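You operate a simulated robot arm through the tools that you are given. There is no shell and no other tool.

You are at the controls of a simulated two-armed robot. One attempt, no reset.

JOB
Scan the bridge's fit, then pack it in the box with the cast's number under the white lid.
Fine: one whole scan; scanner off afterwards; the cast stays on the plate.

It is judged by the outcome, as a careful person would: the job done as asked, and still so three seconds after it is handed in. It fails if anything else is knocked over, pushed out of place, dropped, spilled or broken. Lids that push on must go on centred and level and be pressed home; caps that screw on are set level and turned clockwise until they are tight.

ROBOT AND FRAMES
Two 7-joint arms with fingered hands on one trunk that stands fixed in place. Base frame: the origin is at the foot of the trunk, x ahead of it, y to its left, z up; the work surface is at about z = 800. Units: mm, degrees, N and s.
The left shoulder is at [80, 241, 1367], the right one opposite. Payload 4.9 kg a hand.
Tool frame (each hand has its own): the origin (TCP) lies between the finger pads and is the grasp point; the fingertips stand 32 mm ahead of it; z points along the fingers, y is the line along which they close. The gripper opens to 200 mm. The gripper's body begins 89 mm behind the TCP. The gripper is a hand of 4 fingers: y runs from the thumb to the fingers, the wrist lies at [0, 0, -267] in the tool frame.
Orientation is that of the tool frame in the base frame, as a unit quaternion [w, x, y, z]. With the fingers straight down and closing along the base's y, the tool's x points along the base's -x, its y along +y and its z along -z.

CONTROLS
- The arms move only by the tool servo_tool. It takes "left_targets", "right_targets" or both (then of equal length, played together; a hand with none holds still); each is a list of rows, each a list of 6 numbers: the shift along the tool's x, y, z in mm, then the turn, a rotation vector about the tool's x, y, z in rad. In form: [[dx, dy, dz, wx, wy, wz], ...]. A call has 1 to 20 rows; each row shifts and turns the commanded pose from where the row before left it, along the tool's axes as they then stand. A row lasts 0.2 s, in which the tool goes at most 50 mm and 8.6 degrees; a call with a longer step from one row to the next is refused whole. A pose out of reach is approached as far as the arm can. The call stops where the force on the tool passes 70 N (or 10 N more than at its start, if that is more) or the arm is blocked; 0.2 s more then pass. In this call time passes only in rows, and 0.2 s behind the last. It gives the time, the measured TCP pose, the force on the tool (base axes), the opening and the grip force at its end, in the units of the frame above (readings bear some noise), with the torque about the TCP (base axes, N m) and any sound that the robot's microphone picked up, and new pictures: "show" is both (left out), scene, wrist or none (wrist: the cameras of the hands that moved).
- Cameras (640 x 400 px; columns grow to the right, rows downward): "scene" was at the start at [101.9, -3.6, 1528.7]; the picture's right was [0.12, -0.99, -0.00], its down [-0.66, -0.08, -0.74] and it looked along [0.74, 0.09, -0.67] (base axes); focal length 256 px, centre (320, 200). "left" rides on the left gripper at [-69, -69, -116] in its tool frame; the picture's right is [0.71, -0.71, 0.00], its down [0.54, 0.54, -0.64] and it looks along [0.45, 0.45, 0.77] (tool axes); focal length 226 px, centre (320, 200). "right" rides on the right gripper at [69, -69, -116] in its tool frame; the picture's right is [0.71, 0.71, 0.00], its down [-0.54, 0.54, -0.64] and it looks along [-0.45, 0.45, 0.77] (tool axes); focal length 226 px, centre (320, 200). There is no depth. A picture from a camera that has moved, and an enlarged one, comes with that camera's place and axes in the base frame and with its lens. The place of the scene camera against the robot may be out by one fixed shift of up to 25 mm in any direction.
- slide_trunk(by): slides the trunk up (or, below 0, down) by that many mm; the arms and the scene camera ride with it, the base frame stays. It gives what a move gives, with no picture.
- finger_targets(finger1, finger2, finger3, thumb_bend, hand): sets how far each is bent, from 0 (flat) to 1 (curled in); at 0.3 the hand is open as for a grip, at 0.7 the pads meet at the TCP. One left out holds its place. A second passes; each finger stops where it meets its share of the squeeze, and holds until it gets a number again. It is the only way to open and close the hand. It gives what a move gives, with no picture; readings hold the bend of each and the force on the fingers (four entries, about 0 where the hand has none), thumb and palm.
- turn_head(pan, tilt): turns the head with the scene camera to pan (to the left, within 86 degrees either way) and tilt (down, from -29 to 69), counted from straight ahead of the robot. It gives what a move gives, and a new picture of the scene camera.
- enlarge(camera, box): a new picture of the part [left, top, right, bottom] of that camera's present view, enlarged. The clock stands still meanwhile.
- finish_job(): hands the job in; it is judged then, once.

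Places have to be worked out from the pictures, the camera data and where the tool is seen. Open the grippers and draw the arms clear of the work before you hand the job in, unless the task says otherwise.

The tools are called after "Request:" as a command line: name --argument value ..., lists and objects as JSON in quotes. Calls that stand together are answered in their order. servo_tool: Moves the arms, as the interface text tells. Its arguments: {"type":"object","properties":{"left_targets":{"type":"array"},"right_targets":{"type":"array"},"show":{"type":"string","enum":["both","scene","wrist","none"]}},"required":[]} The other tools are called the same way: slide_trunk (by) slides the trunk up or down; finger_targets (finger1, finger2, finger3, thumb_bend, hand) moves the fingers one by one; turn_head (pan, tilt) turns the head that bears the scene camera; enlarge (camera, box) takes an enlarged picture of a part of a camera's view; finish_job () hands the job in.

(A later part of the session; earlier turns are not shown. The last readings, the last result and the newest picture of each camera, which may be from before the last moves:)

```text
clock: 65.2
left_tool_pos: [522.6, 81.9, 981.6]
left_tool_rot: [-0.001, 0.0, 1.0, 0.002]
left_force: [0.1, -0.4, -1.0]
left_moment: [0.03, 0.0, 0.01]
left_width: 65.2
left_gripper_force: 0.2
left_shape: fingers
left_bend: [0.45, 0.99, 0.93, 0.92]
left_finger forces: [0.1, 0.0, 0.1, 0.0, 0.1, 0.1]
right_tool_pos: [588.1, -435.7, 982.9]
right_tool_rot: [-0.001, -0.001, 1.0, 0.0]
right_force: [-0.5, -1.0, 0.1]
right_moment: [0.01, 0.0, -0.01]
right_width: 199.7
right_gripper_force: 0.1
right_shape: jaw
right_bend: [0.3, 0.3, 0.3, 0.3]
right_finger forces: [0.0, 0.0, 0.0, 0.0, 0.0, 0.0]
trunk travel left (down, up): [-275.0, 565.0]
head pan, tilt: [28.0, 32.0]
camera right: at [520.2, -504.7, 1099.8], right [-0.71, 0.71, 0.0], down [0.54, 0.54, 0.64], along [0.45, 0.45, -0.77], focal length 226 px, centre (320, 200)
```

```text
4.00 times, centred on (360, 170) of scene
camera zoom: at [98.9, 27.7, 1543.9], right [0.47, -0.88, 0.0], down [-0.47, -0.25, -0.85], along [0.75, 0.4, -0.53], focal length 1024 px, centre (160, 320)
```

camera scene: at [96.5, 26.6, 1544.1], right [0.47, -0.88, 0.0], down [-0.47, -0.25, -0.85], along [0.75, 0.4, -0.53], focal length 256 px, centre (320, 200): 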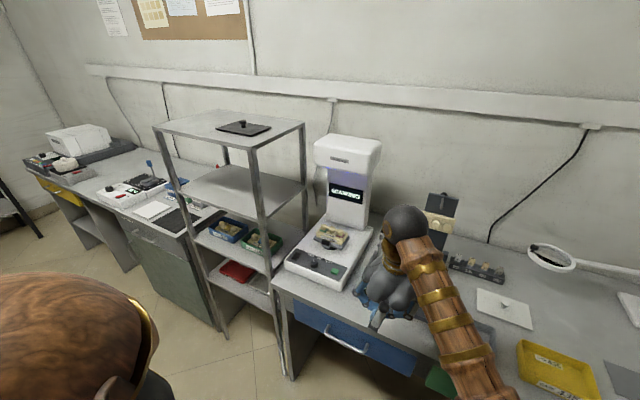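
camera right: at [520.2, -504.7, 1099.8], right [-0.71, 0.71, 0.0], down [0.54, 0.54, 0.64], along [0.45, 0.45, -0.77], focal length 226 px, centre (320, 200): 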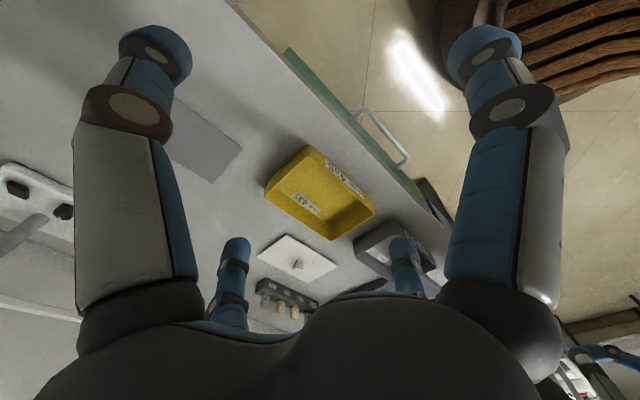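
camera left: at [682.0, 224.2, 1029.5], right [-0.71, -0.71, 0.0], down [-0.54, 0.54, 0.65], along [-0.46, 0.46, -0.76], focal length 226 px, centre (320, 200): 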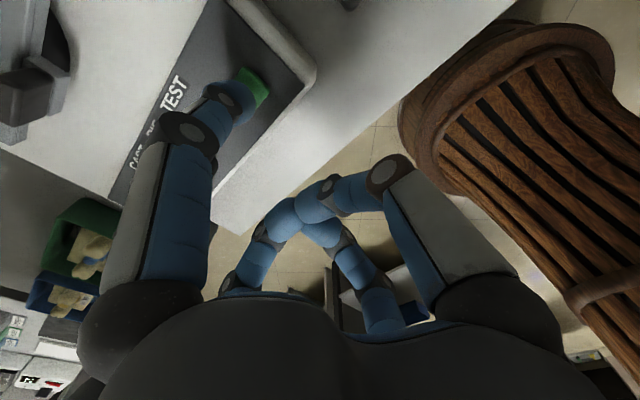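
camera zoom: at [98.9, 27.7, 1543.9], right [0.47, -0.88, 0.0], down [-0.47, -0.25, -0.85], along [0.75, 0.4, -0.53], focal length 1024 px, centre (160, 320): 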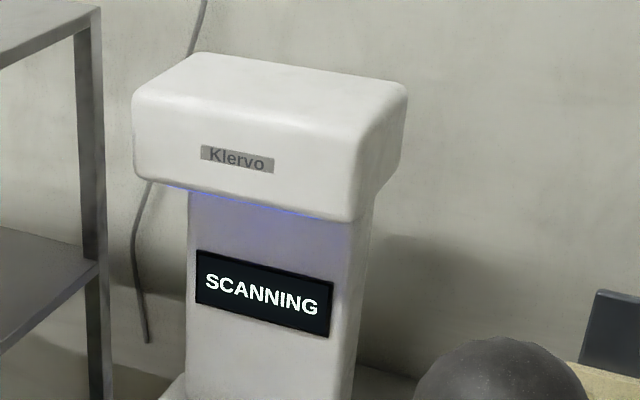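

Still SCANNING. I'll hold and check again.

Request:
servo_tool --right_targets '[[0, 0, 0, 0, 0, 0], [0, 0, 0, 0, 0, 0], [0, 0, 0, 0, 0, 0], [0, 0, 0, 0, 0, 0], [0, 0, 0, 0, 0, 0], [0, 0, 0, 0, 0, 0], [0, 0, 0, 0, 0, 0], [0, 0, 0, 0, 0, 0], [0, 0, 0, 0, 0, 0], [0, 0, 0, 0, 0, 0], [0, 0, 0, 0, 0, 0], [0, 0, 0, 0, 0, 0], [0, 0, 0, 0, 0, 0], [0, 0, 0, 0, 0, 0], [0, 0, 0, 0, 0, 0]]' --show "none"

Request:
enlarge --camera "scene" --box '[290, 120, 410, 290]'

```text
clock: 68.4
left_tool_pos: [523.3, 81.2, 982.6]
left_tool_rot: [0.0, -0.001, 1.0, 0.002]
left_force: [0.0, 0.7, 0.9]
left_moment: [-0.01, 0.02, 0.0]
left_width: 65.2
left_gripper_force: 0.1
left_shape: fingers
left_bend: [0.45, 0.99, 0.93, 0.92]
left_finger forces: [0.0, 0.0, 0.1, 0.0, 0.0, 0.0]
right_tool_pos: [585.8, -435.4, 984.7]
right_tool_rot: [0.0, 0.001, 1.0, 0.001]
right_force: [0.5, -0.5, -0.8]
right_moment: [0.02, -0.03, -0.02]
right_width: 200.0
right_gripper_force: 0.2
right_shape: jaw
right_bend: [0.3, 0.3, 0.3, 0.3]
right_finger forces: [0.0, 0.0, 0.0, 0.0, 0.0, 0.1]
trunk travel left (down, up): [-275.0, 565.0]
head pan, tilt: [28.0, 32.0]
```

```text
2.35 times, centred on (350, 205) of scene
camera zoom: at [97.8, 28.1, 1543.9], right [0.47, -0.88, 0.0], down [-0.47, -0.25, -0.85], along [0.75, 0.4, -0.53], focal length 602 px, centre (249, 188)
```

zoom: 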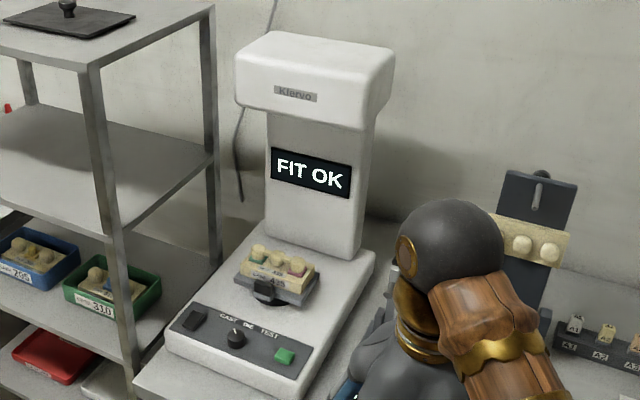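

The display reads "FIT OK", so the scan is complete. Next I'll bring the left hand up to the dark power switch and look at it closely before pressing.

Request:
servo_tool --left_targets '[[0, 0, -40, 0, 0, 0], [-12, 36, -5, 0, 0, 0], [-12, 36, -5, 0, 0, 0], [-12, 36, 0, 0, 0, 0], [-12, 36, 0, 0, 0, 0], [-12, 36, 0, 0, 0, 0], [-12, 36, 0, 0, 0, 0], [-12, 36, 0, 0, 0, 0], [-12, 10, 0, 0, 0, 0]]' --show "both"

Request:
enlarge --camera "left" --box '[200, 80, 360, 220]'

Request:
enlarge --camera "scene" --box '[280, 230, 340, 290]'

```text
clock: 70.4
left_tool_pos: [619.5, 344.4, 1035.1]
left_tool_rot: [0.0, -0.001, 1.0, 0.002]
left_force: [0.7, 0.4, 0.4]
left_moment: [-0.03, 0.04, -0.03]
left_width: 65.3
left_gripper_force: 0.0
left_shape: fingers
left_bend: [0.45, 0.99, 0.93, 0.92]
left_finger forces: [0.1, 0.1, 0.0, 0.0, 0.0, 0.1]
right_tool_pos: [586.4, -436.5, 984.1]
right_tool_rot: [0.0, 0.0, 1.0, 0.0]
right_force: [0.3, 0.0, 0.2]
right_moment: [0.06, 0.02, 0.01]
right_width: 199.9
right_gripper_force: 0.0
right_shape: jaw
right_bend: [0.3, 0.3, 0.3, 0.3]
right_finger forces: [0.0, 0.0, 0.1, 0.0, 0.1, 0.0]
trunk travel left (down, up): [-275.0, 565.0]
head pan, tilt: [28.0, 32.0]
camera scene: at [98.1, 27.8, 1543.9], right [0.47, -0.88, 0.0], down [-0.47, -0.25, -0.85], along [0.75, 0.4, -0.53], focal length 256 px, centre (320, 200)
camera left: at [687.3, 275.6, 1150.8], right [-0.71, -0.71, 0.0], down [-0.54, 0.54, 0.65], along [-0.46, 0.46, -0.76], focal length 226 px, centre (320, 200)
```

scene: 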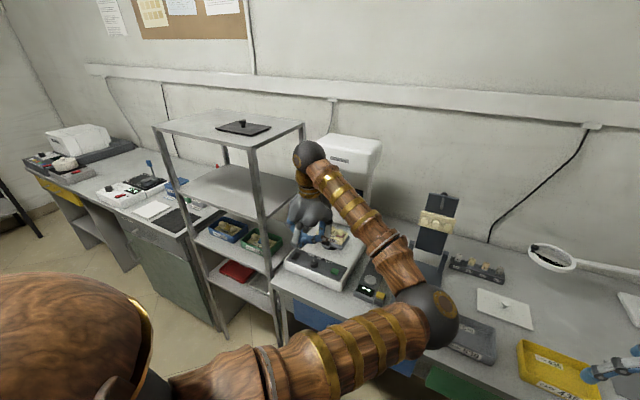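
left: 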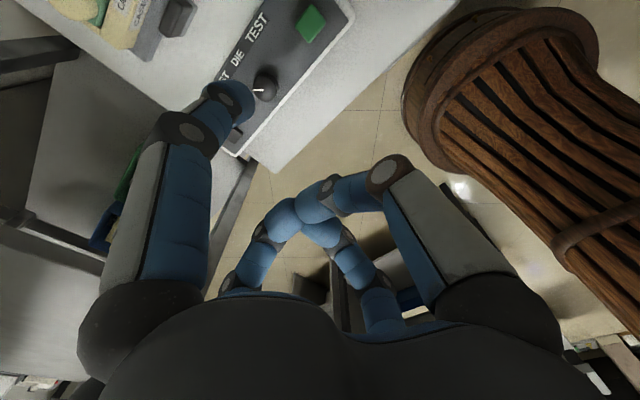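

```text
2.86 times, centred on (280, 150) of left
camera zoom: at [687.3, 275.6, 1150.8], right [-0.71, -0.71, 0.0], down [-0.54, 0.54, 0.65], along [-0.46, 0.46, -0.76], focal length 646 px, centre (434, 343)
```

zoom: 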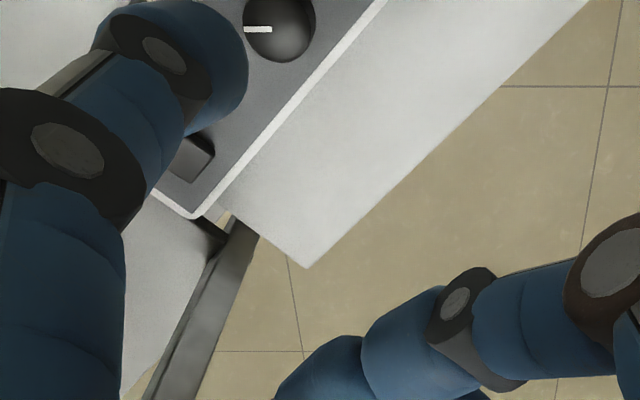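

```text
6.67 times, centred on (310, 260) of scene
camera zoom: at [98.1, 27.8, 1543.9], right [0.47, -0.88, 0.0], down [-0.47, -0.25, -0.85], along [0.75, 0.4, -0.53], focal length 1707 px, centre (387, -200)
```

zoom: 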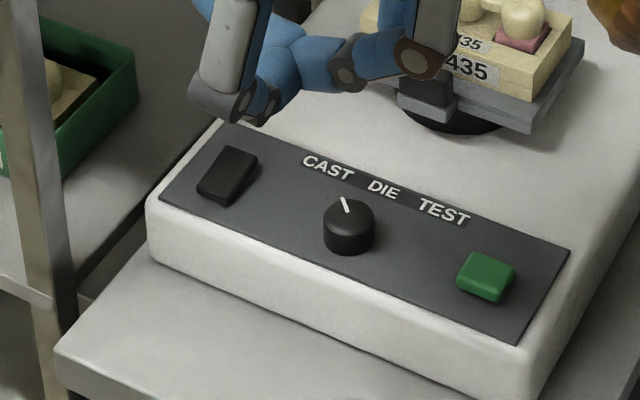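

I'll zoom in more on the switch to tell which end of the rocker is raised.

Request:
enlarge --camera "scene" --box '[296, 244, 326, 266]'

Request:
servo_tool --left_targets '[[20, -30, 0, 0, 0, 0], [20, -30, 0, 0, 0, 0]]' --show "none"

Request:
enlarge --camera "left" --box '[190, 90, 290, 170]'

```text
16.00 times, centred on (311, 255) of scene
camera zoom: at [98.1, 27.8, 1543.9], right [0.47, -0.88, 0.0], down [-0.47, -0.25, -0.85], along [0.75, 0.4, -0.53], focal length 4096 px, centre (464, -680)
```

zoom: 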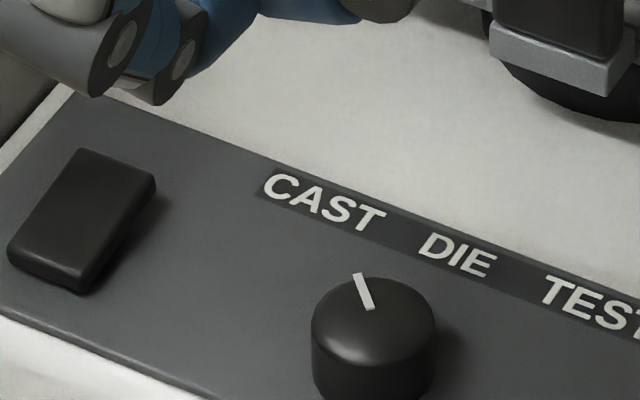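

```text
clock: 71.0
left_tool_pos: [578.6, 284.0, 1036.4]
left_tool_rot: [-0.001, 0.0, 1.0, 0.003]
left_force: [-1.4, -0.3, -0.1]
left_moment: [0.02, 0.01, 0.0]
left_width: 65.4
left_gripper_force: 0.0
left_shape: fingers
left_bend: [0.45, 0.99, 0.93, 0.92]
left_finger forces: [0.1, 0.0, 0.0, 0.0, 0.1, 0.1]
right_tool_pos: [586.9, -436.7, 984.9]
right_tool_rot: [0.0, 0.0, 1.0, 0.001]
right_force: [-0.3, -0.8, -0.2]
right_moment: [0.0, -0.03, 0.0]
right_width: 200.0
right_gripper_force: 0.1
right_shape: jaw
right_bend: [0.3, 0.3, 0.3, 0.3]
right_finger forces: [0.0, 0.0, 0.0, 0.1, 0.0, 0.1]
trunk travel left (down, up): [-275.0, 565.0]
head pan, tilt: [28.0, 32.0]
```

```text
5.00 times, centred on (240, 130) of left
camera zoom: at [646.2, 214.9, 1151.8], right [-0.71, -0.71, 0.0], down [-0.54, 0.54, 0.65], along [-0.46, 0.46, -0.76], focal length 1130 px, centre (720, 550)
```

zoom: 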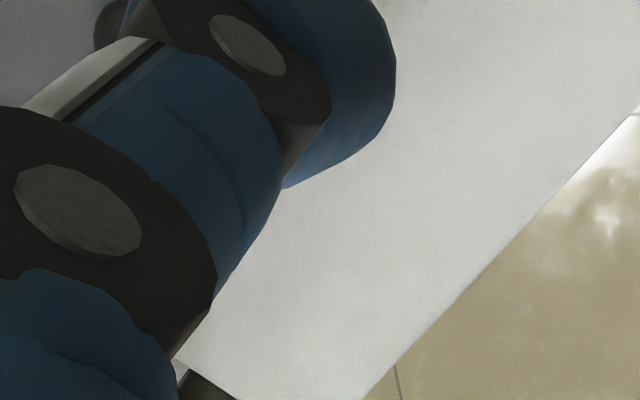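

The rocker's far end (+x side) stands about 3 mm higher than its near end, so the raised far half is the one to press. I'll position finger1 (hand yawed −45° to stay clear of the shelf) above (695, 451).

Request:
servo_tool --left_targets '[[-21.4, 38.3, 0, 0, 0, 0], [-21.4, 38.3, 0, 0, 0, 0], [-21.4, 38.3, 0, 0, 0, 0], [0, 0, 0, 0, 0, -0.1309], [0, 0, 0, 0, 0, -0.1309], [0, 0, 0, 0, 0, -0.1309], [0, 0, 0, 0, 0, -0.1309], [0, 0, 0, 0, 0, -0.1309], [0, 0, 0, 0, 0, -0.1309], [0, 0, 30, 0, 0, 0], [0, 0, 30, 0, 0, 0]]' --show "both"

Request:
enlarge --camera "left" --box '[150, 40, 330, 180]'

Request:
enlarge --camera "scene" --box '[270, 190, 370, 290]'

```text
clock: 73.4
left_tool_pos: [643.0, 398.7, 974.4]
left_tool_rot: [0.0, -0.384, 0.924, 0.001]
left_force: [0.7, -0.2, 0.2]
left_moment: [0.03, -0.02, 0.0]
left_width: 65.6
left_gripper_force: 0.0
left_shape: fingers
left_bend: [0.45, 0.99, 0.93, 0.92]
left_finger forces: [0.0, 0.1, 0.1, 0.1, 0.0, 0.1]
right_tool_pos: [586.6, -435.7, 983.9]
right_tool_rot: [0.0, 0.001, 1.0, 0.0]
right_force: [1.4, 0.2, -0.8]
right_moment: [-0.03, -0.02, 0.02]
right_width: 200.0
right_gripper_force: 0.0
right_shape: jaw
right_bend: [0.3, 0.3, 0.3, 0.3]
right_finger forces: [0.0, 0.0, 0.0, 0.1, 0.0, 0.1]
trunk travel left (down, up): [-275.0, 565.0]
head pan, tilt: [28.0, 32.0]
camera scene: at [98.3, 28.7, 1544.0], right [0.47, -0.88, 0.0], down [-0.47, -0.25, -0.85], along [0.75, 0.4, -0.53], focal length 256 px, centre (320, 200)
camera left: at [740.3, 400.0, 1090.7], right [0.0, -1.0, 0.0], down [-0.77, 0.0, 0.64], along [-0.64, 0.0, -0.77], focal length 226 px, centre (320, 200)
```

scene: 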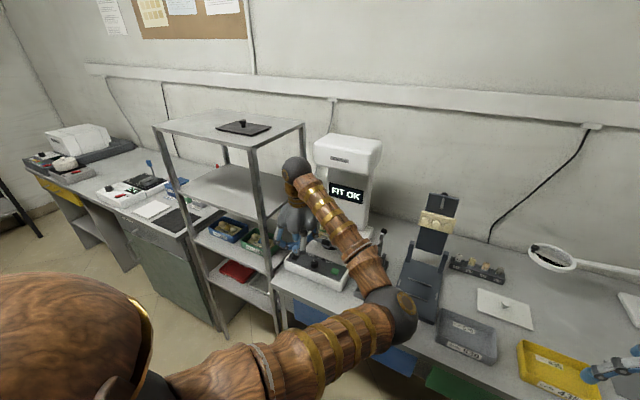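
left: 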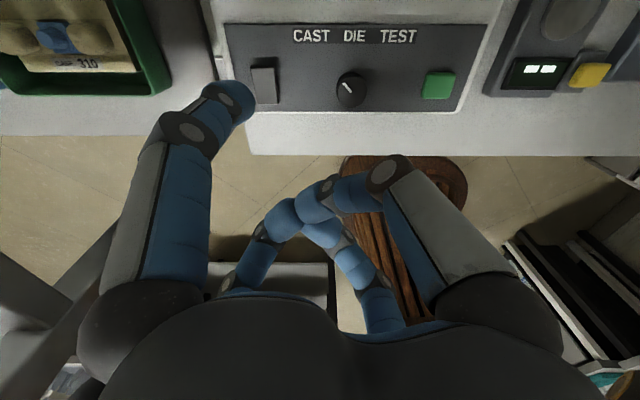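

```text
2.86 times, centred on (240, 110) of left
camera zoom: at [740.3, 400.0, 1090.7], right [0.0, -1.0, 0.0], down [-0.77, 0.0, 0.64], along [-0.64, 0.0, -0.77], focal length 646 px, centre (549, 457)
```

zoom: 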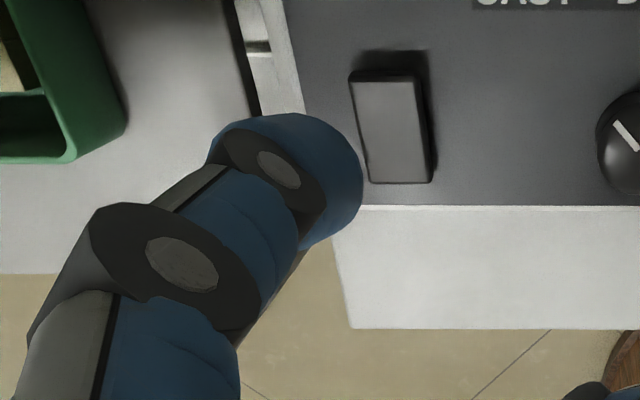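

```text
4.00 times, centred on (320, 240) of scene
camera zoom: at [98.3, 28.7, 1544.0], right [0.47, -0.88, 0.0], down [-0.47, -0.25, -0.85], along [0.75, 0.4, -0.53], focal length 1024 px, centre (320, 40)
```

zoom: 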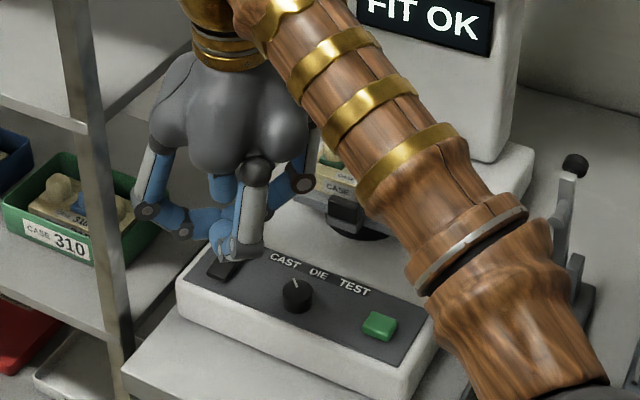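

The rocker's far end is visibly raised, and the tip's vertical line lands on its far third. Descending to just above it.

Request:
servo_tool --left_targets '[[0, 0, 30, 0, 0, 0], [0, 0, 22, 0, 0, 0], [0, 0, 9, 0, 0, 0]]' --show "none"

Request:
enlarge --camera "left" --box '[150, 40, 330, 180]'

```text
clock: 74.2
left_tool_pos: [642.8, 398.7, 912.3]
left_tool_rot: [0.0, -0.383, 0.924, 0.002]
left_force: [0.0, -0.2, 0.4]
left_moment: [0.01, -0.02, -0.02]
left_width: 65.4
left_gripper_force: 0.2
left_shape: fingers
left_bend: [0.45, 0.99, 0.93, 0.92]
left_finger forces: [0.0, 0.1, 0.1, 0.1, 0.0, 0.0]
right_tool_pos: [587.4, -435.5, 984.9]
right_tool_rot: [0.0, 0.001, 1.0, 0.0]
right_force: [-0.8, -0.2, -0.2]
right_moment: [0.01, 0.0, 0.02]
right_width: 199.7
right_gripper_force: 0.0
right_shape: jaw
right_bend: [0.3, 0.3, 0.3, 0.3]
right_finger forces: [0.1, 0.1, 0.0, 0.1, 0.0, 0.0]
trunk travel left (down, up): [-275.0, 565.0]
head pan, tilt: [28.0, 32.0]
```

```text
2.86 times, centred on (240, 110) of left
camera zoom: at [739.8, 400.0, 1029.4], right [0.0, -1.0, 0.0], down [-0.77, 0.0, 0.64], along [-0.64, 0.0, -0.77], focal length 646 px, centre (549, 457)
```

zoom: 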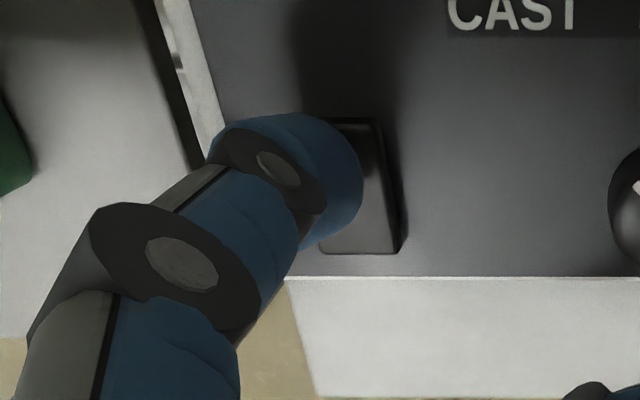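

The finger is directly over the far half. Pressing in small steps.

Request:
servo_tool --left_targets '[[0, 0, 3, 0, 0, 0], [0, 0, 2, 0, 0, 0]]' --show "none"

Request:
servo_tool --left_targets '[[0, 0, 1.5, 0, 0, 0], [0, 0, 1, 0, 0, 0]]' --show "scene"

```text
clock: 74.8
left_tool_pos: [642.6, 399.5, 908.1]
left_tool_rot: [0.0, -0.384, 0.923, 0.002]
left_force: [-0.3, 0.1, 1.0]
left_moment: [0.02, -0.04, 0.03]
left_width: 65.7
left_gripper_force: 0.0
left_shape: fingers
left_bend: [0.45, 0.99, 0.93, 0.92]
left_finger forces: [0.6, 0.0, 0.1, 0.0, 0.0, 0.1]
right_tool_pos: [586.5, -434.5, 984.7]
right_tool_rot: [0.0, 0.0, 1.0, 0.0]
right_force: [-0.3, 0.6, -0.5]
right_moment: [0.03, 0.03, -0.01]
right_width: 199.8
right_gripper_force: 0.1
right_shape: jaw
right_bend: [0.3, 0.3, 0.3, 0.3]
right_finger forces: [0.1, 0.0, 0.0, 0.1, 0.0, 0.0]
trunk travel left (down, up): [-275.0, 565.0]
head pan, tilt: [28.0, 32.0]
```

```text
clock: 75.4
left_tool_pos: [644.0, 399.9, 906.5]
left_tool_rot: [0.0, -0.383, 0.924, 0.002]
left_force: [0.6, -0.9, -0.4]
left_moment: [0.0, 0.04, 0.05]
left_width: 65.7
left_gripper_force: 0.1
left_shape: fingers
left_bend: [0.45, 0.99, 0.93, 0.92]
left_finger forces: [0.0, 0.1, 0.0, 0.0, 0.0, 0.1]
right_tool_pos: [588.5, -435.1, 983.2]
right_tool_rot: [0.0, 0.0, 1.0, 0.001]
right_force: [-0.5, -0.1, -0.1]
right_moment: [0.01, 0.02, 0.02]
right_width: 200.0
right_gripper_force: 0.2
right_shape: jaw
right_bend: [0.3, 0.3, 0.3, 0.3]
right_finger forces: [0.0, 0.0, 0.1, 0.0, 0.0, 0.0]
trunk travel left (down, up): [-275.0, 565.0]
head pan, tilt: [28.0, 32.0]
camera scene: at [97.9, 28.2, 1543.9], right [0.47, -0.88, 0.0], down [-0.47, -0.25, -0.85], along [0.75, 0.4, -0.53], focal length 256 px, centre (320, 200)
```

scene: 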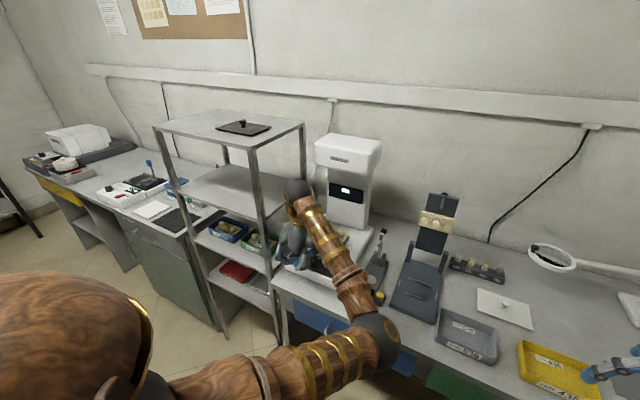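

The rocker snapped over (force dropped to zero) and the display changed. Zooming on the display.

Request:
enlarge --camera "scene" --box '[310, 120, 410, 220]'

Request:
enlarge --camera "left" --box '[150, 40, 330, 180]'

```text
4.00 times, centred on (360, 170) of scene
camera zoom: at [97.9, 28.2, 1543.9], right [0.47, -0.88, 0.0], down [-0.47, -0.25, -0.85], along [0.75, 0.4, -0.53], focal length 1024 px, centre (160, 320)
```

zoom: 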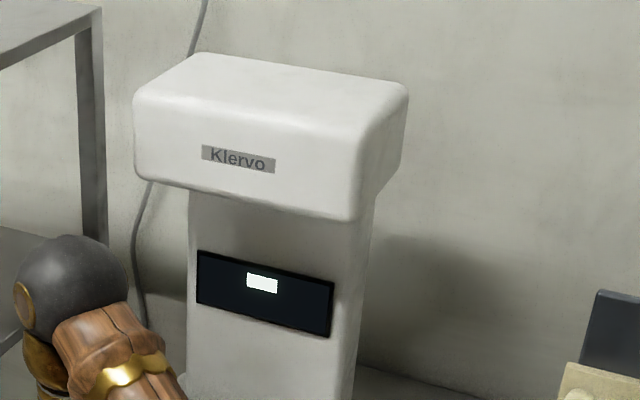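

```text
2.86 times, centred on (240, 110) of left
camera zoom: at [739.9, 400.1, 1022.2], right [0.0, -1.0, 0.0], down [-0.77, 0.0, 0.64], along [-0.64, 0.0, -0.77], focal length 646 px, centre (549, 457)
```

zoom: 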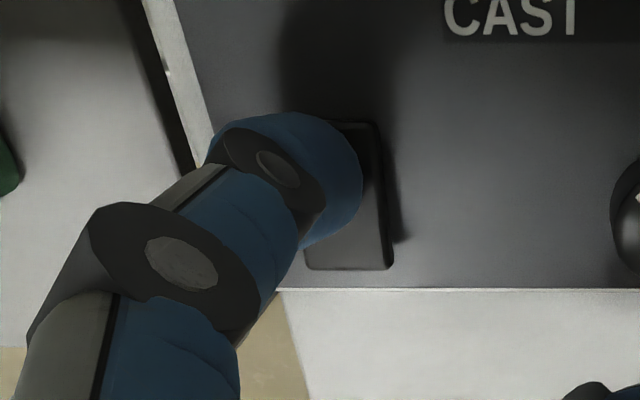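

The display now shows only a blank mark. I'll lift away from the switch and check the display again.

Request:
servo_tool --left_targets '[[0, 0, -10, 0, 0, 0], [0, 0, -30, 0, 0, 0], [0, 0, -40, 0, 0, 0], [0, 0, -40, 0, 0, 0], [30, -20, 0, 0, 0, 0], [30, -20, 0, 0, 0, 0]]' --show "scene"

Request:
enlarge --camera "scene" --box '[290, 120, 410, 290]'

Request:
enlarge --camera "scene" --box '[296, 244, 326, 266]'

```text
clock: 76.8
left_tool_pos: [627.8, 327.2, 1026.4]
left_tool_rot: [0.001, -0.383, 0.924, 0.002]
left_force: [-0.5, -1.5, 0.1]
left_moment: [-0.01, -0.02, -0.01]
left_width: 65.6
left_gripper_force: 0.1
left_shape: fingers
left_bend: [0.45, 0.99, 0.93, 0.92]
left_finger forces: [0.0, 0.0, 0.0, 0.0, 0.1, 0.0]
right_tool_pos: [585.8, -436.5, 985.5]
right_tool_rot: [0.0, 0.0, 1.0, 0.001]
right_force: [-0.3, 0.4, 0.0]
right_moment: [0.02, 0.01, 0.04]
right_width: 200.0
right_gripper_force: 0.2
right_shape: jaw
right_bend: [0.3, 0.3, 0.3, 0.3]
right_finger forces: [0.1, 0.0, 0.0, 0.0, 0.0, 0.0]
trunk travel left (down, up): [-275.0, 565.0]
head pan, tilt: [28.0, 32.0]
camera scene: at [97.1, 26.6, 1544.0], right [0.47, -0.88, 0.0], down [-0.47, -0.25, -0.85], along [0.75, 0.4, -0.53], focal length 256 px, centre (320, 200)
```

scene: 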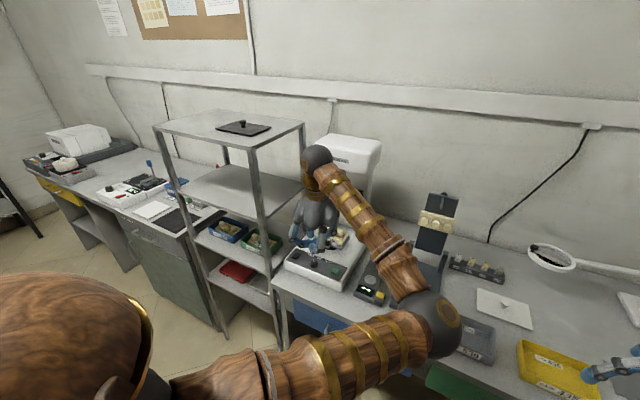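

```text
2.35 times, centred on (350, 205) of scene
camera zoom: at [97.1, 26.6, 1544.0], right [0.47, -0.88, 0.0], down [-0.47, -0.25, -0.85], along [0.75, 0.4, -0.53], focal length 602 px, centre (249, 188)
```

zoom: 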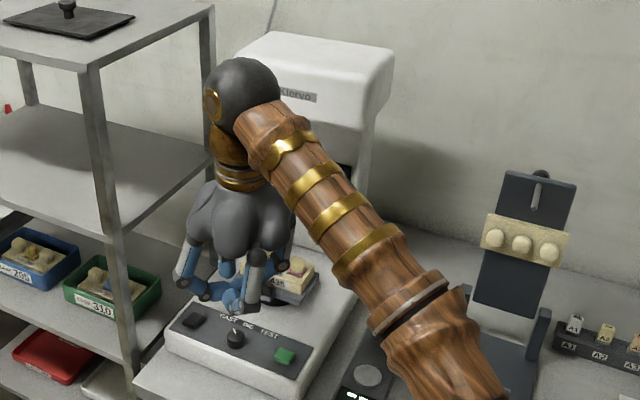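

```text
16.00 times, centred on (311, 255) of scene
camera zoom: at [97.1, 26.6, 1544.0], right [0.47, -0.88, 0.0], down [-0.47, -0.25, -0.85], along [0.75, 0.4, -0.53], focal length 4096 px, centre (464, -680)
```

zoom: 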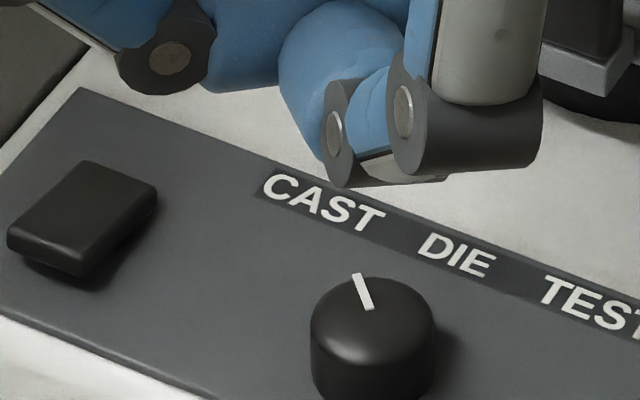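

The rocker has flipped (near end now up) so the scanner is switched off. Next is the bridge; I'll yaw the left hand to look forward so I can triangulate the column, cast and bridge precisely before choosing the grip.

Request:
servo_tool --left_targets '[[28, 0, -33, 0, 0, 0], [28, 0, -33, 0, 0, 0], [28, 0, -33, 0, 0, 0], [0, 0, 0, 0, 0, 0.1386], [0, 0, 0, 0, 0, 0.1386], [0, 0, 0, 0, 0, 0.1386], [0, 0, 0, 0, 0, 0.1386], [0, 0, 0, 0, 0, 0.1386], [0, 0, 0, 0, 0, 0.1386], [0, 0, 0, 0, 0, 0.1386], [0, 0, 0, 0, 0, 0.1386], [0, 0, 0, 0, 0, 0.1386], [0, 0, 0, 0, 0, 0.1386], [0, 0, 0, 0, 0, 0.1386], [0, 0, 0, 0, 0, 0.1386], [0, 0, 0, 0, 0, 0.1386], [0, 0, 0, 0, 0, 0.1386], [0, 0, 0, 0, 0, 0.1386]]' --show "both"

Request:
finger_targets --hand "left" --finger1 0.3 --finger2 0.45 --finger3 0.3 --thumb_bend 0.45

Request:
enlarge --camera "left" --box '[180, 60, 380, 260]'

```text
clock: 80.6
left_tool_pos: [569.9, 267.2, 1124.5]
left_tool_rot: [-0.002, 0.603, 0.798, 0.001]
left_force: [0.1, 1.3, -0.3]
left_moment: [0.01, 0.0, 0.01]
left_width: 65.9
left_gripper_force: 0.0
left_shape: fingers
left_bend: [0.45, 0.99, 0.93, 0.92]
left_finger forces: [0.0, 0.0, 0.1, 0.0, 0.0, 0.1]
right_tool_pos: [587.0, -435.1, 984.2]
right_tool_rot: [-0.001, 0.0, 1.0, 0.0]
right_force: [0.1, 0.4, -0.1]
right_moment: [0.02, 0.03, 0.02]
right_width: 199.4
right_gripper_force: 0.0
right_shape: jaw
right_bend: [0.3, 0.3, 0.3, 0.3]
right_finger forces: [0.1, 0.1, 0.0, 0.0, 0.0, 0.0]
trunk travel left (down, up): [-275.0, 565.0]
head pan, tilt: [28.0, 32.0]
camera scene: at [97.9, 28.1, 1543.9], right [0.47, -0.88, 0.0], down [-0.47, -0.25, -0.85], along [0.75, 0.4, -0.53], focal length 256 px, centre (320, 200)
camera left: at [521.9, 184.0, 1240.8], right [-0.87, 0.49, 0.0], down [0.37, 0.67, 0.65], along [0.31, 0.56, -0.76], focal length 226 px, centre (320, 200)
```

scene: 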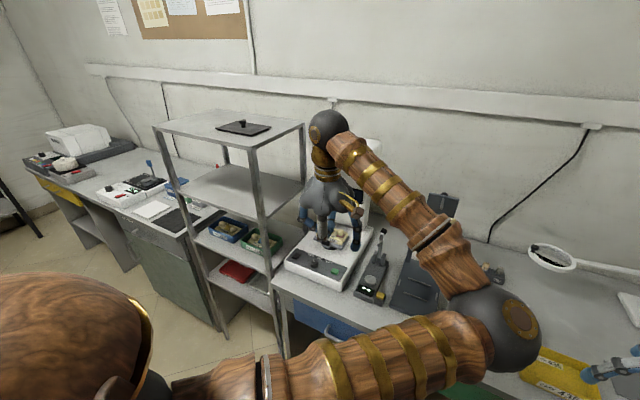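
left: 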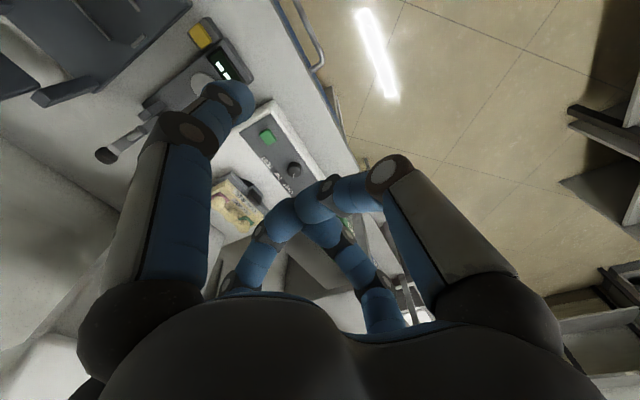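

```text
clock: 81.6
left_tool_pos: [569.5, 267.8, 1124.6]
left_tool_rot: [-0.001, 0.601, 0.799, 0.001]
left_force: [-0.5, 0.5, 0.4]
left_moment: [-0.01, 0.07, 0.02]
left_width: 116.5
left_gripper_force: 0.1
left_shape: fingers
left_bend: [0.3, 0.45, 0.3, 0.45]
left_finger forces: [0.0, 0.1, 0.0, 0.0, 0.1, 0.1]
right_tool_pos: [586.4, -434.3, 984.0]
right_tool_rot: [0.0, 0.0, 1.0, 0.0]
right_force: [0.7, 0.3, -0.2]
right_moment: [0.0, 0.02, -0.03]
right_width: 200.0
right_gripper_force: 0.0
right_shape: jaw
right_bend: [0.3, 0.3, 0.3, 0.3]
right_finger forces: [0.1, 0.0, 0.1, 0.0, 0.1, 0.0]
trunk travel left (down, up): [-275.0, 565.0]
head pan, tilt: [28.0, 32.0]
```

```text
2.00 times, centred on (280, 160) of left
camera zoom: at [522.1, 183.9, 1240.8], right [-0.87, 0.49, 0.0], down [0.37, 0.67, 0.65], along [0.31, 0.56, -0.76], focal length 452 px, centre (400, 280)
```

zoom: 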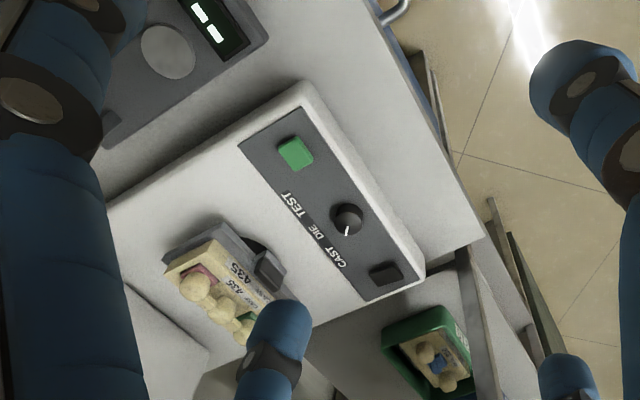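

I'll yaw further so the wrist camera looks more directly at the scanner's column and cast.

Request:
servo_tool --left_targets '[[0, 0, 0, 0, 0, 0.14], [0, 0, 0, 0, 0, 0.14], [0, 0, 0, 0, 0, 0.14], [0, 0, 0, 0, 0, 0.14], [0, 0, 0, 0, 0, 0.14], [0, 0, 0, 0, 0, 0.14]]' --show "wrist"

Request:
enlarge --camera "left" --box '[180, 60, 420, 260]'

```text
clock: 83.0
left_tool_pos: [569.4, 267.5, 1123.4]
left_tool_rot: [-0.001, 0.875, 0.483, 0.002]
left_force: [0.4, 0.6, 0.0]
left_moment: [0.0, -0.02, -0.01]
left_width: 116.2
left_gripper_force: 0.1
left_shape: fingers
left_bend: [0.3, 0.45, 0.3, 0.45]
left_finger forces: [0.1, 0.0, 0.1, 0.0, 0.0, 0.0]
right_tool_pos: [586.0, -435.9, 985.0]
right_tool_rot: [0.0, 0.0, 1.0, 0.0]
right_force: [0.8, -1.2, -1.0]
right_moment: [-0.02, 0.02, 0.01]
right_width: 199.7
right_gripper_force: 0.0
right_shape: jaw
right_bend: [0.3, 0.3, 0.3, 0.3]
right_finger forces: [0.0, 0.0, 0.0, 0.0, 0.1, 0.1]
trunk travel left (down, up): [-275.0, 565.0]
head pan, tilt: [28.0, 32.0]
camera left: at [474.4, 247.3, 1240.7], right [-0.22, 0.98, 0.0], down [0.75, 0.17, 0.64], along [0.63, 0.14, -0.77], focal length 226 px, centre (320, 200)
```

left: 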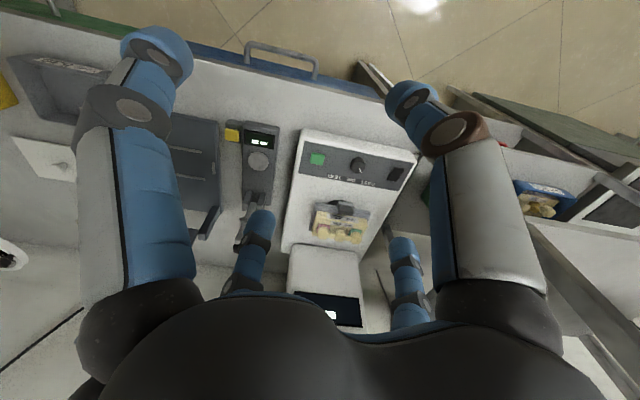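

```text
2.00 times, centred on (300, 160) of left
camera zoom: at [474.4, 247.3, 1240.7], right [-0.22, 0.98, 0.0], down [0.75, 0.17, 0.64], along [0.63, 0.14, -0.77], focal length 452 px, centre (360, 280)
```

zoom: 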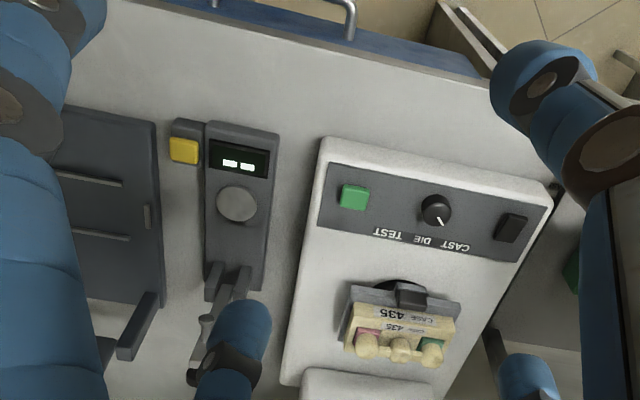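

The column and display are visible here; zooming on that part for edges.

Request:
enlarge --camera "left" --box '[260, 190, 390, 335]'

Request:
enlarge --camera "left" --box '[290, 185, 390, 255]'

```text
2.76 times, centred on (325, 262) of left
camera zoom: at [474.4, 247.3, 1240.7], right [-0.22, 0.98, 0.0], down [0.75, 0.17, 0.64], along [0.63, 0.14, -0.77], focal length 624 px, centre (306, 28)
```

zoom: 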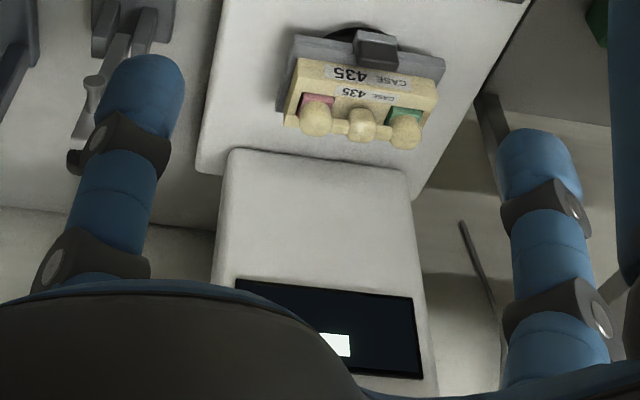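

```text
5.71 times, centred on (340, 220) of left
camera zoom: at [474.4, 247.3, 1240.7], right [-0.22, 0.98, 0.0], down [0.75, 0.17, 0.64], along [0.63, 0.14, -0.77], focal length 1292 px, centre (206, 86)
```

zoom: 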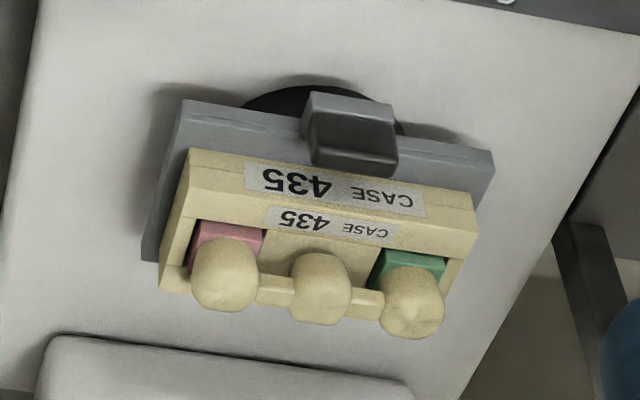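

Triangulation gives: bridge middle (827, 372, 917), cast top strip z≈902, scanner column face x≈957, overhang front x≈904 at z≥1131. A nearly vertical hand pinching the middle unit across x (thumb in front, finger2 behind) fits under the overhang. I'll yaw to 90°, preset the fingers and move to a pre-approach point in front.

Request:
finger_targets --hand "left" --finger1 0.3 --finger2 0.6 --finger3 0.3 --thumb_bend 0.6

Request:
servo_tool --left_targets '[[0, 0, 0, 0, 0, -0.14], [0, 0, 0, 0, 0, -0.14], [0, 0, 0, 0, 0, -0.14], [0, 0, 0, 0, 0, -0.137], [21, 26.2, 22.6, 0, 0, 0], [21, 26.2, 22.6, 0, 0, 0], [21, 26.2, 22.6, 0, 0, 0], [21, 26.2, 22.6, 0, 0, 0], [20.5, 26.2, 12, 0, 0, 0], [0, 0, 0, -0.14, 0, 0]]' --show "both"

Request:
enlarge --camera "left" --box '[200, 100, 420, 270]'

Request:
enlarge --camera "scene" --box '[280, 110, 410, 290]'

```text
clock: 84.0
left_tool_pos: [568.8, 267.9, 1123.7]
left_tool_rot: [-0.002, 0.876, 0.483, 0.001]
left_force: [-0.4, -0.5, -0.4]
left_moment: [-0.02, 0.01, 0.02]
left_width: 100.0
left_gripper_force: 0.0
left_shape: fingers
left_bend: [0.3, 0.6, 0.3, 0.6]
left_finger forces: [0.0, 0.0, 0.0, 0.0, 0.1, 0.0]
right_tool_pos: [587.2, -435.3, 984.9]
right_tool_rot: [0.0, 0.0, 1.0, -0.001]
right_force: [0.0, -0.6, -0.3]
right_moment: [0.0, 0.0, 0.0]
right_width: 200.1
right_gripper_force: 0.0
right_shape: jaw
right_bend: [0.3, 0.3, 0.3, 0.3]
right_finger forces: [0.1, 0.0, 0.1, 0.1, 0.0, 0.1]
trunk travel left (down, up): [-275.0, 565.0]
head pan, tilt: [28.0, 32.0]
```

```text
clock: 86.2
left_tool_pos: [699.5, 371.2, 1021.8]
left_tool_rot: [0.049, 0.707, 0.704, 0.052]
left_force: [0.1, 0.9, 0.2]
left_moment: [0.04, -0.05, -0.01]
left_width: 100.0
left_gripper_force: 0.1
left_shape: fingers
left_bend: [0.3, 0.6, 0.3, 0.6]
left_finger forces: [0.0, 0.1, 0.1, 0.0, 0.1, 0.0]
right_tool_pos: [585.6, -435.9, 985.4]
right_tool_rot: [0.0, 0.001, 1.0, 0.0]
right_force: [0.4, -0.5, 0.0]
right_moment: [0.01, -0.05, -0.01]
right_width: 200.0
right_gripper_force: 0.1
right_shape: jaw
right_bend: [0.3, 0.3, 0.3, 0.3]
right_finger forces: [0.1, 0.0, 0.1, 0.0, 0.0, 0.0]
trunk travel left (down, up): [-275.0, 565.0]
head pan, tilt: [28.0, 32.0]
camera scene: at [96.1, 27.2, 1544.1], right [0.47, -0.88, 0.0], down [-0.47, -0.25, -0.85], along [0.75, 0.4, -0.53], focal length 256 px, centre (320, 200)
camera left: at [614.9, 303.8, 1128.7], right [-0.7, 0.71, -0.1], down [0.45, 0.54, 0.72], along [0.56, 0.45, -0.69], focal length 226 px, centre (320, 200)
```

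scene: 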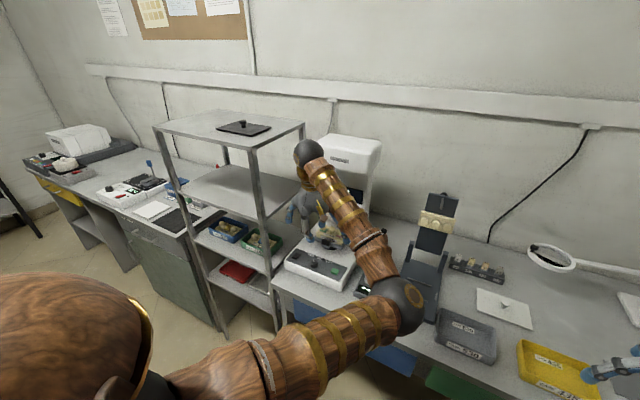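
left: 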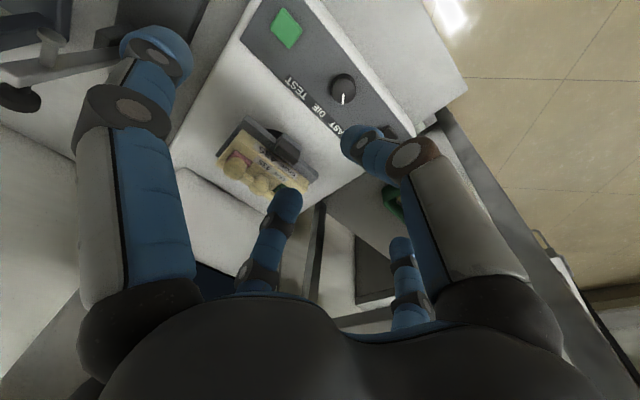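

```text
2.35 times, centred on (310, 185) of left
camera zoom: at [614.9, 303.8, 1128.7], right [-0.7, 0.71, -0.1], down [0.45, 0.54, 0.72], along [0.56, 0.45, -0.69], focal length 532 px, centre (344, 235)
```

zoom: 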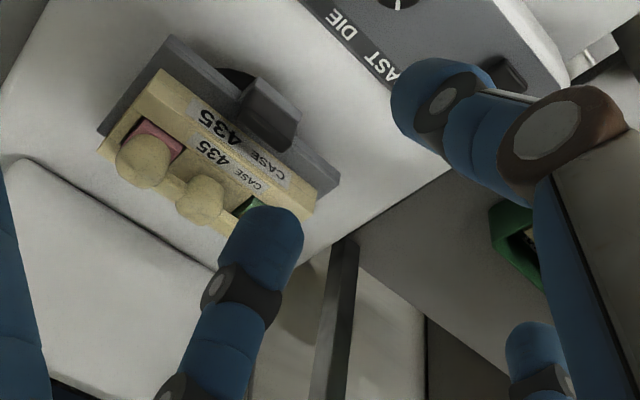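

```text
2.22 times, centred on (345, 200) of scene
camera zoom: at [96.1, 27.2, 1544.1], right [0.47, -0.88, 0.0], down [-0.47, -0.25, -0.85], along [0.75, 0.4, -0.53], focal length 569 px, centre (264, 200)
```

zoom: 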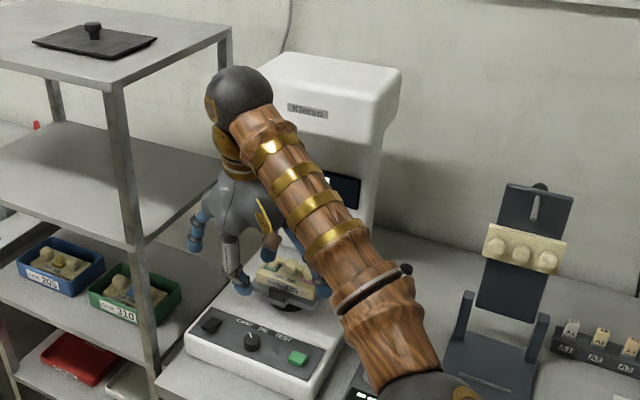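

The hand is tilted ~8° with fingers pointing slightly forward, as intended. I'll lower to z≈985 and move forward partway over the cast, then check.

Request:
servo_tool --left_targets '[[0.8, -5.1, 35.7, 0, 0, 0], [0, 39.6, 5.7, 0, 0, 0], [0, 29.7, 4.3, 0, 0, 0]]' --show "both"

Request:
enlarge --camera "left" --box '[200, 100, 420, 270]'

Request:
enlarge --camera "scene" --box '[290, 130, 400, 280]'

```text
clock: 87.0
left_tool_pos: [771.7, 374.4, 983.4]
left_tool_rot: [0.047, 0.707, 0.704, 0.05]
left_force: [0.3, -0.1, -0.5]
left_moment: [-0.02, -0.01, -0.04]
left_width: 100.1
left_gripper_force: 0.1
left_shape: fingers
left_bend: [0.3, 0.6, 0.3, 0.6]
left_finger forces: [0.1, 0.0, 0.1, 0.1, 0.1, 0.1]
right_tool_pos: [588.2, -434.3, 983.8]
right_tool_rot: [-0.001, -0.001, 1.0, 0.0]
right_force: [-0.5, -0.1, -0.2]
right_moment: [0.01, 0.03, 0.02]
right_width: 199.8
right_gripper_force: 0.0
right_shape: jaw
right_bend: [0.3, 0.3, 0.3, 0.3]
right_finger forces: [0.0, 0.0, 0.1, 0.1, 0.0, 0.1]
trunk travel left (down, up): [-275.0, 565.0]
head pan, tilt: [28.0, 32.0]
camera scene: at [99.0, 29.0, 1543.8], right [0.47, -0.88, 0.0], down [-0.47, -0.25, -0.85], along [0.75, 0.4, -0.53], focal length 256 px, centre (320, 200)
camera left: at [687.8, 306.4, 1090.7], right [-0.7, 0.71, -0.1], down [0.45, 0.54, 0.71], along [0.56, 0.45, -0.69], focal length 226 px, centre (320, 200)
```

scene: 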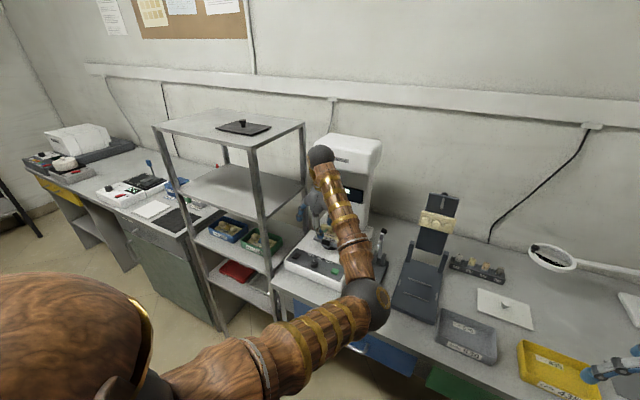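
left: 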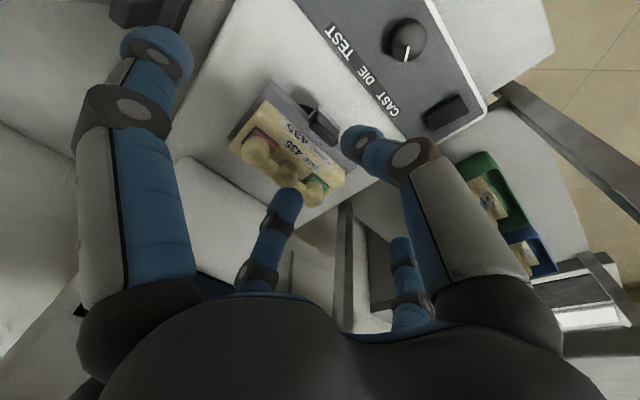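

```text
2.35 times, centred on (310, 185) of left
camera zoom: at [687.8, 306.4, 1090.7], right [-0.7, 0.71, -0.1], down [0.45, 0.54, 0.71], along [0.56, 0.45, -0.69], focal length 532 px, centre (344, 235)
```

zoom: 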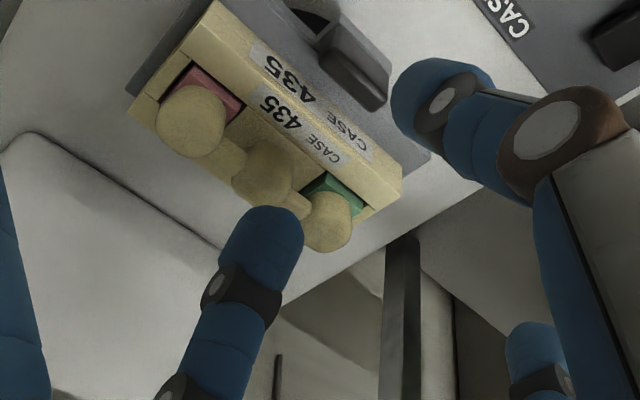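

```text
2.67 times, centred on (345, 205) of scene
camera zoom: at [99.0, 29.0, 1543.8], right [0.47, -0.88, 0.0], down [-0.47, -0.25, -0.85], along [0.75, 0.4, -0.53], focal length 683 px, centre (253, 187)
```

zoom: 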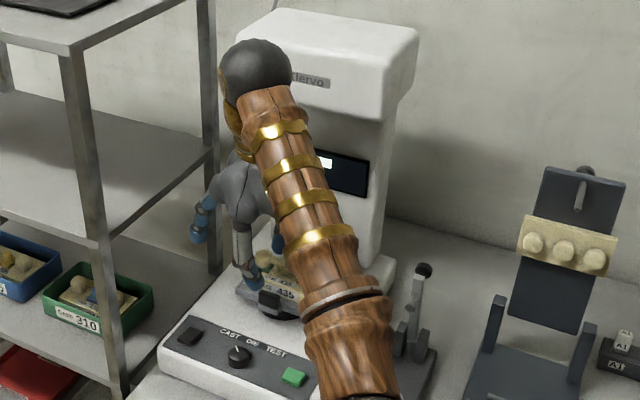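

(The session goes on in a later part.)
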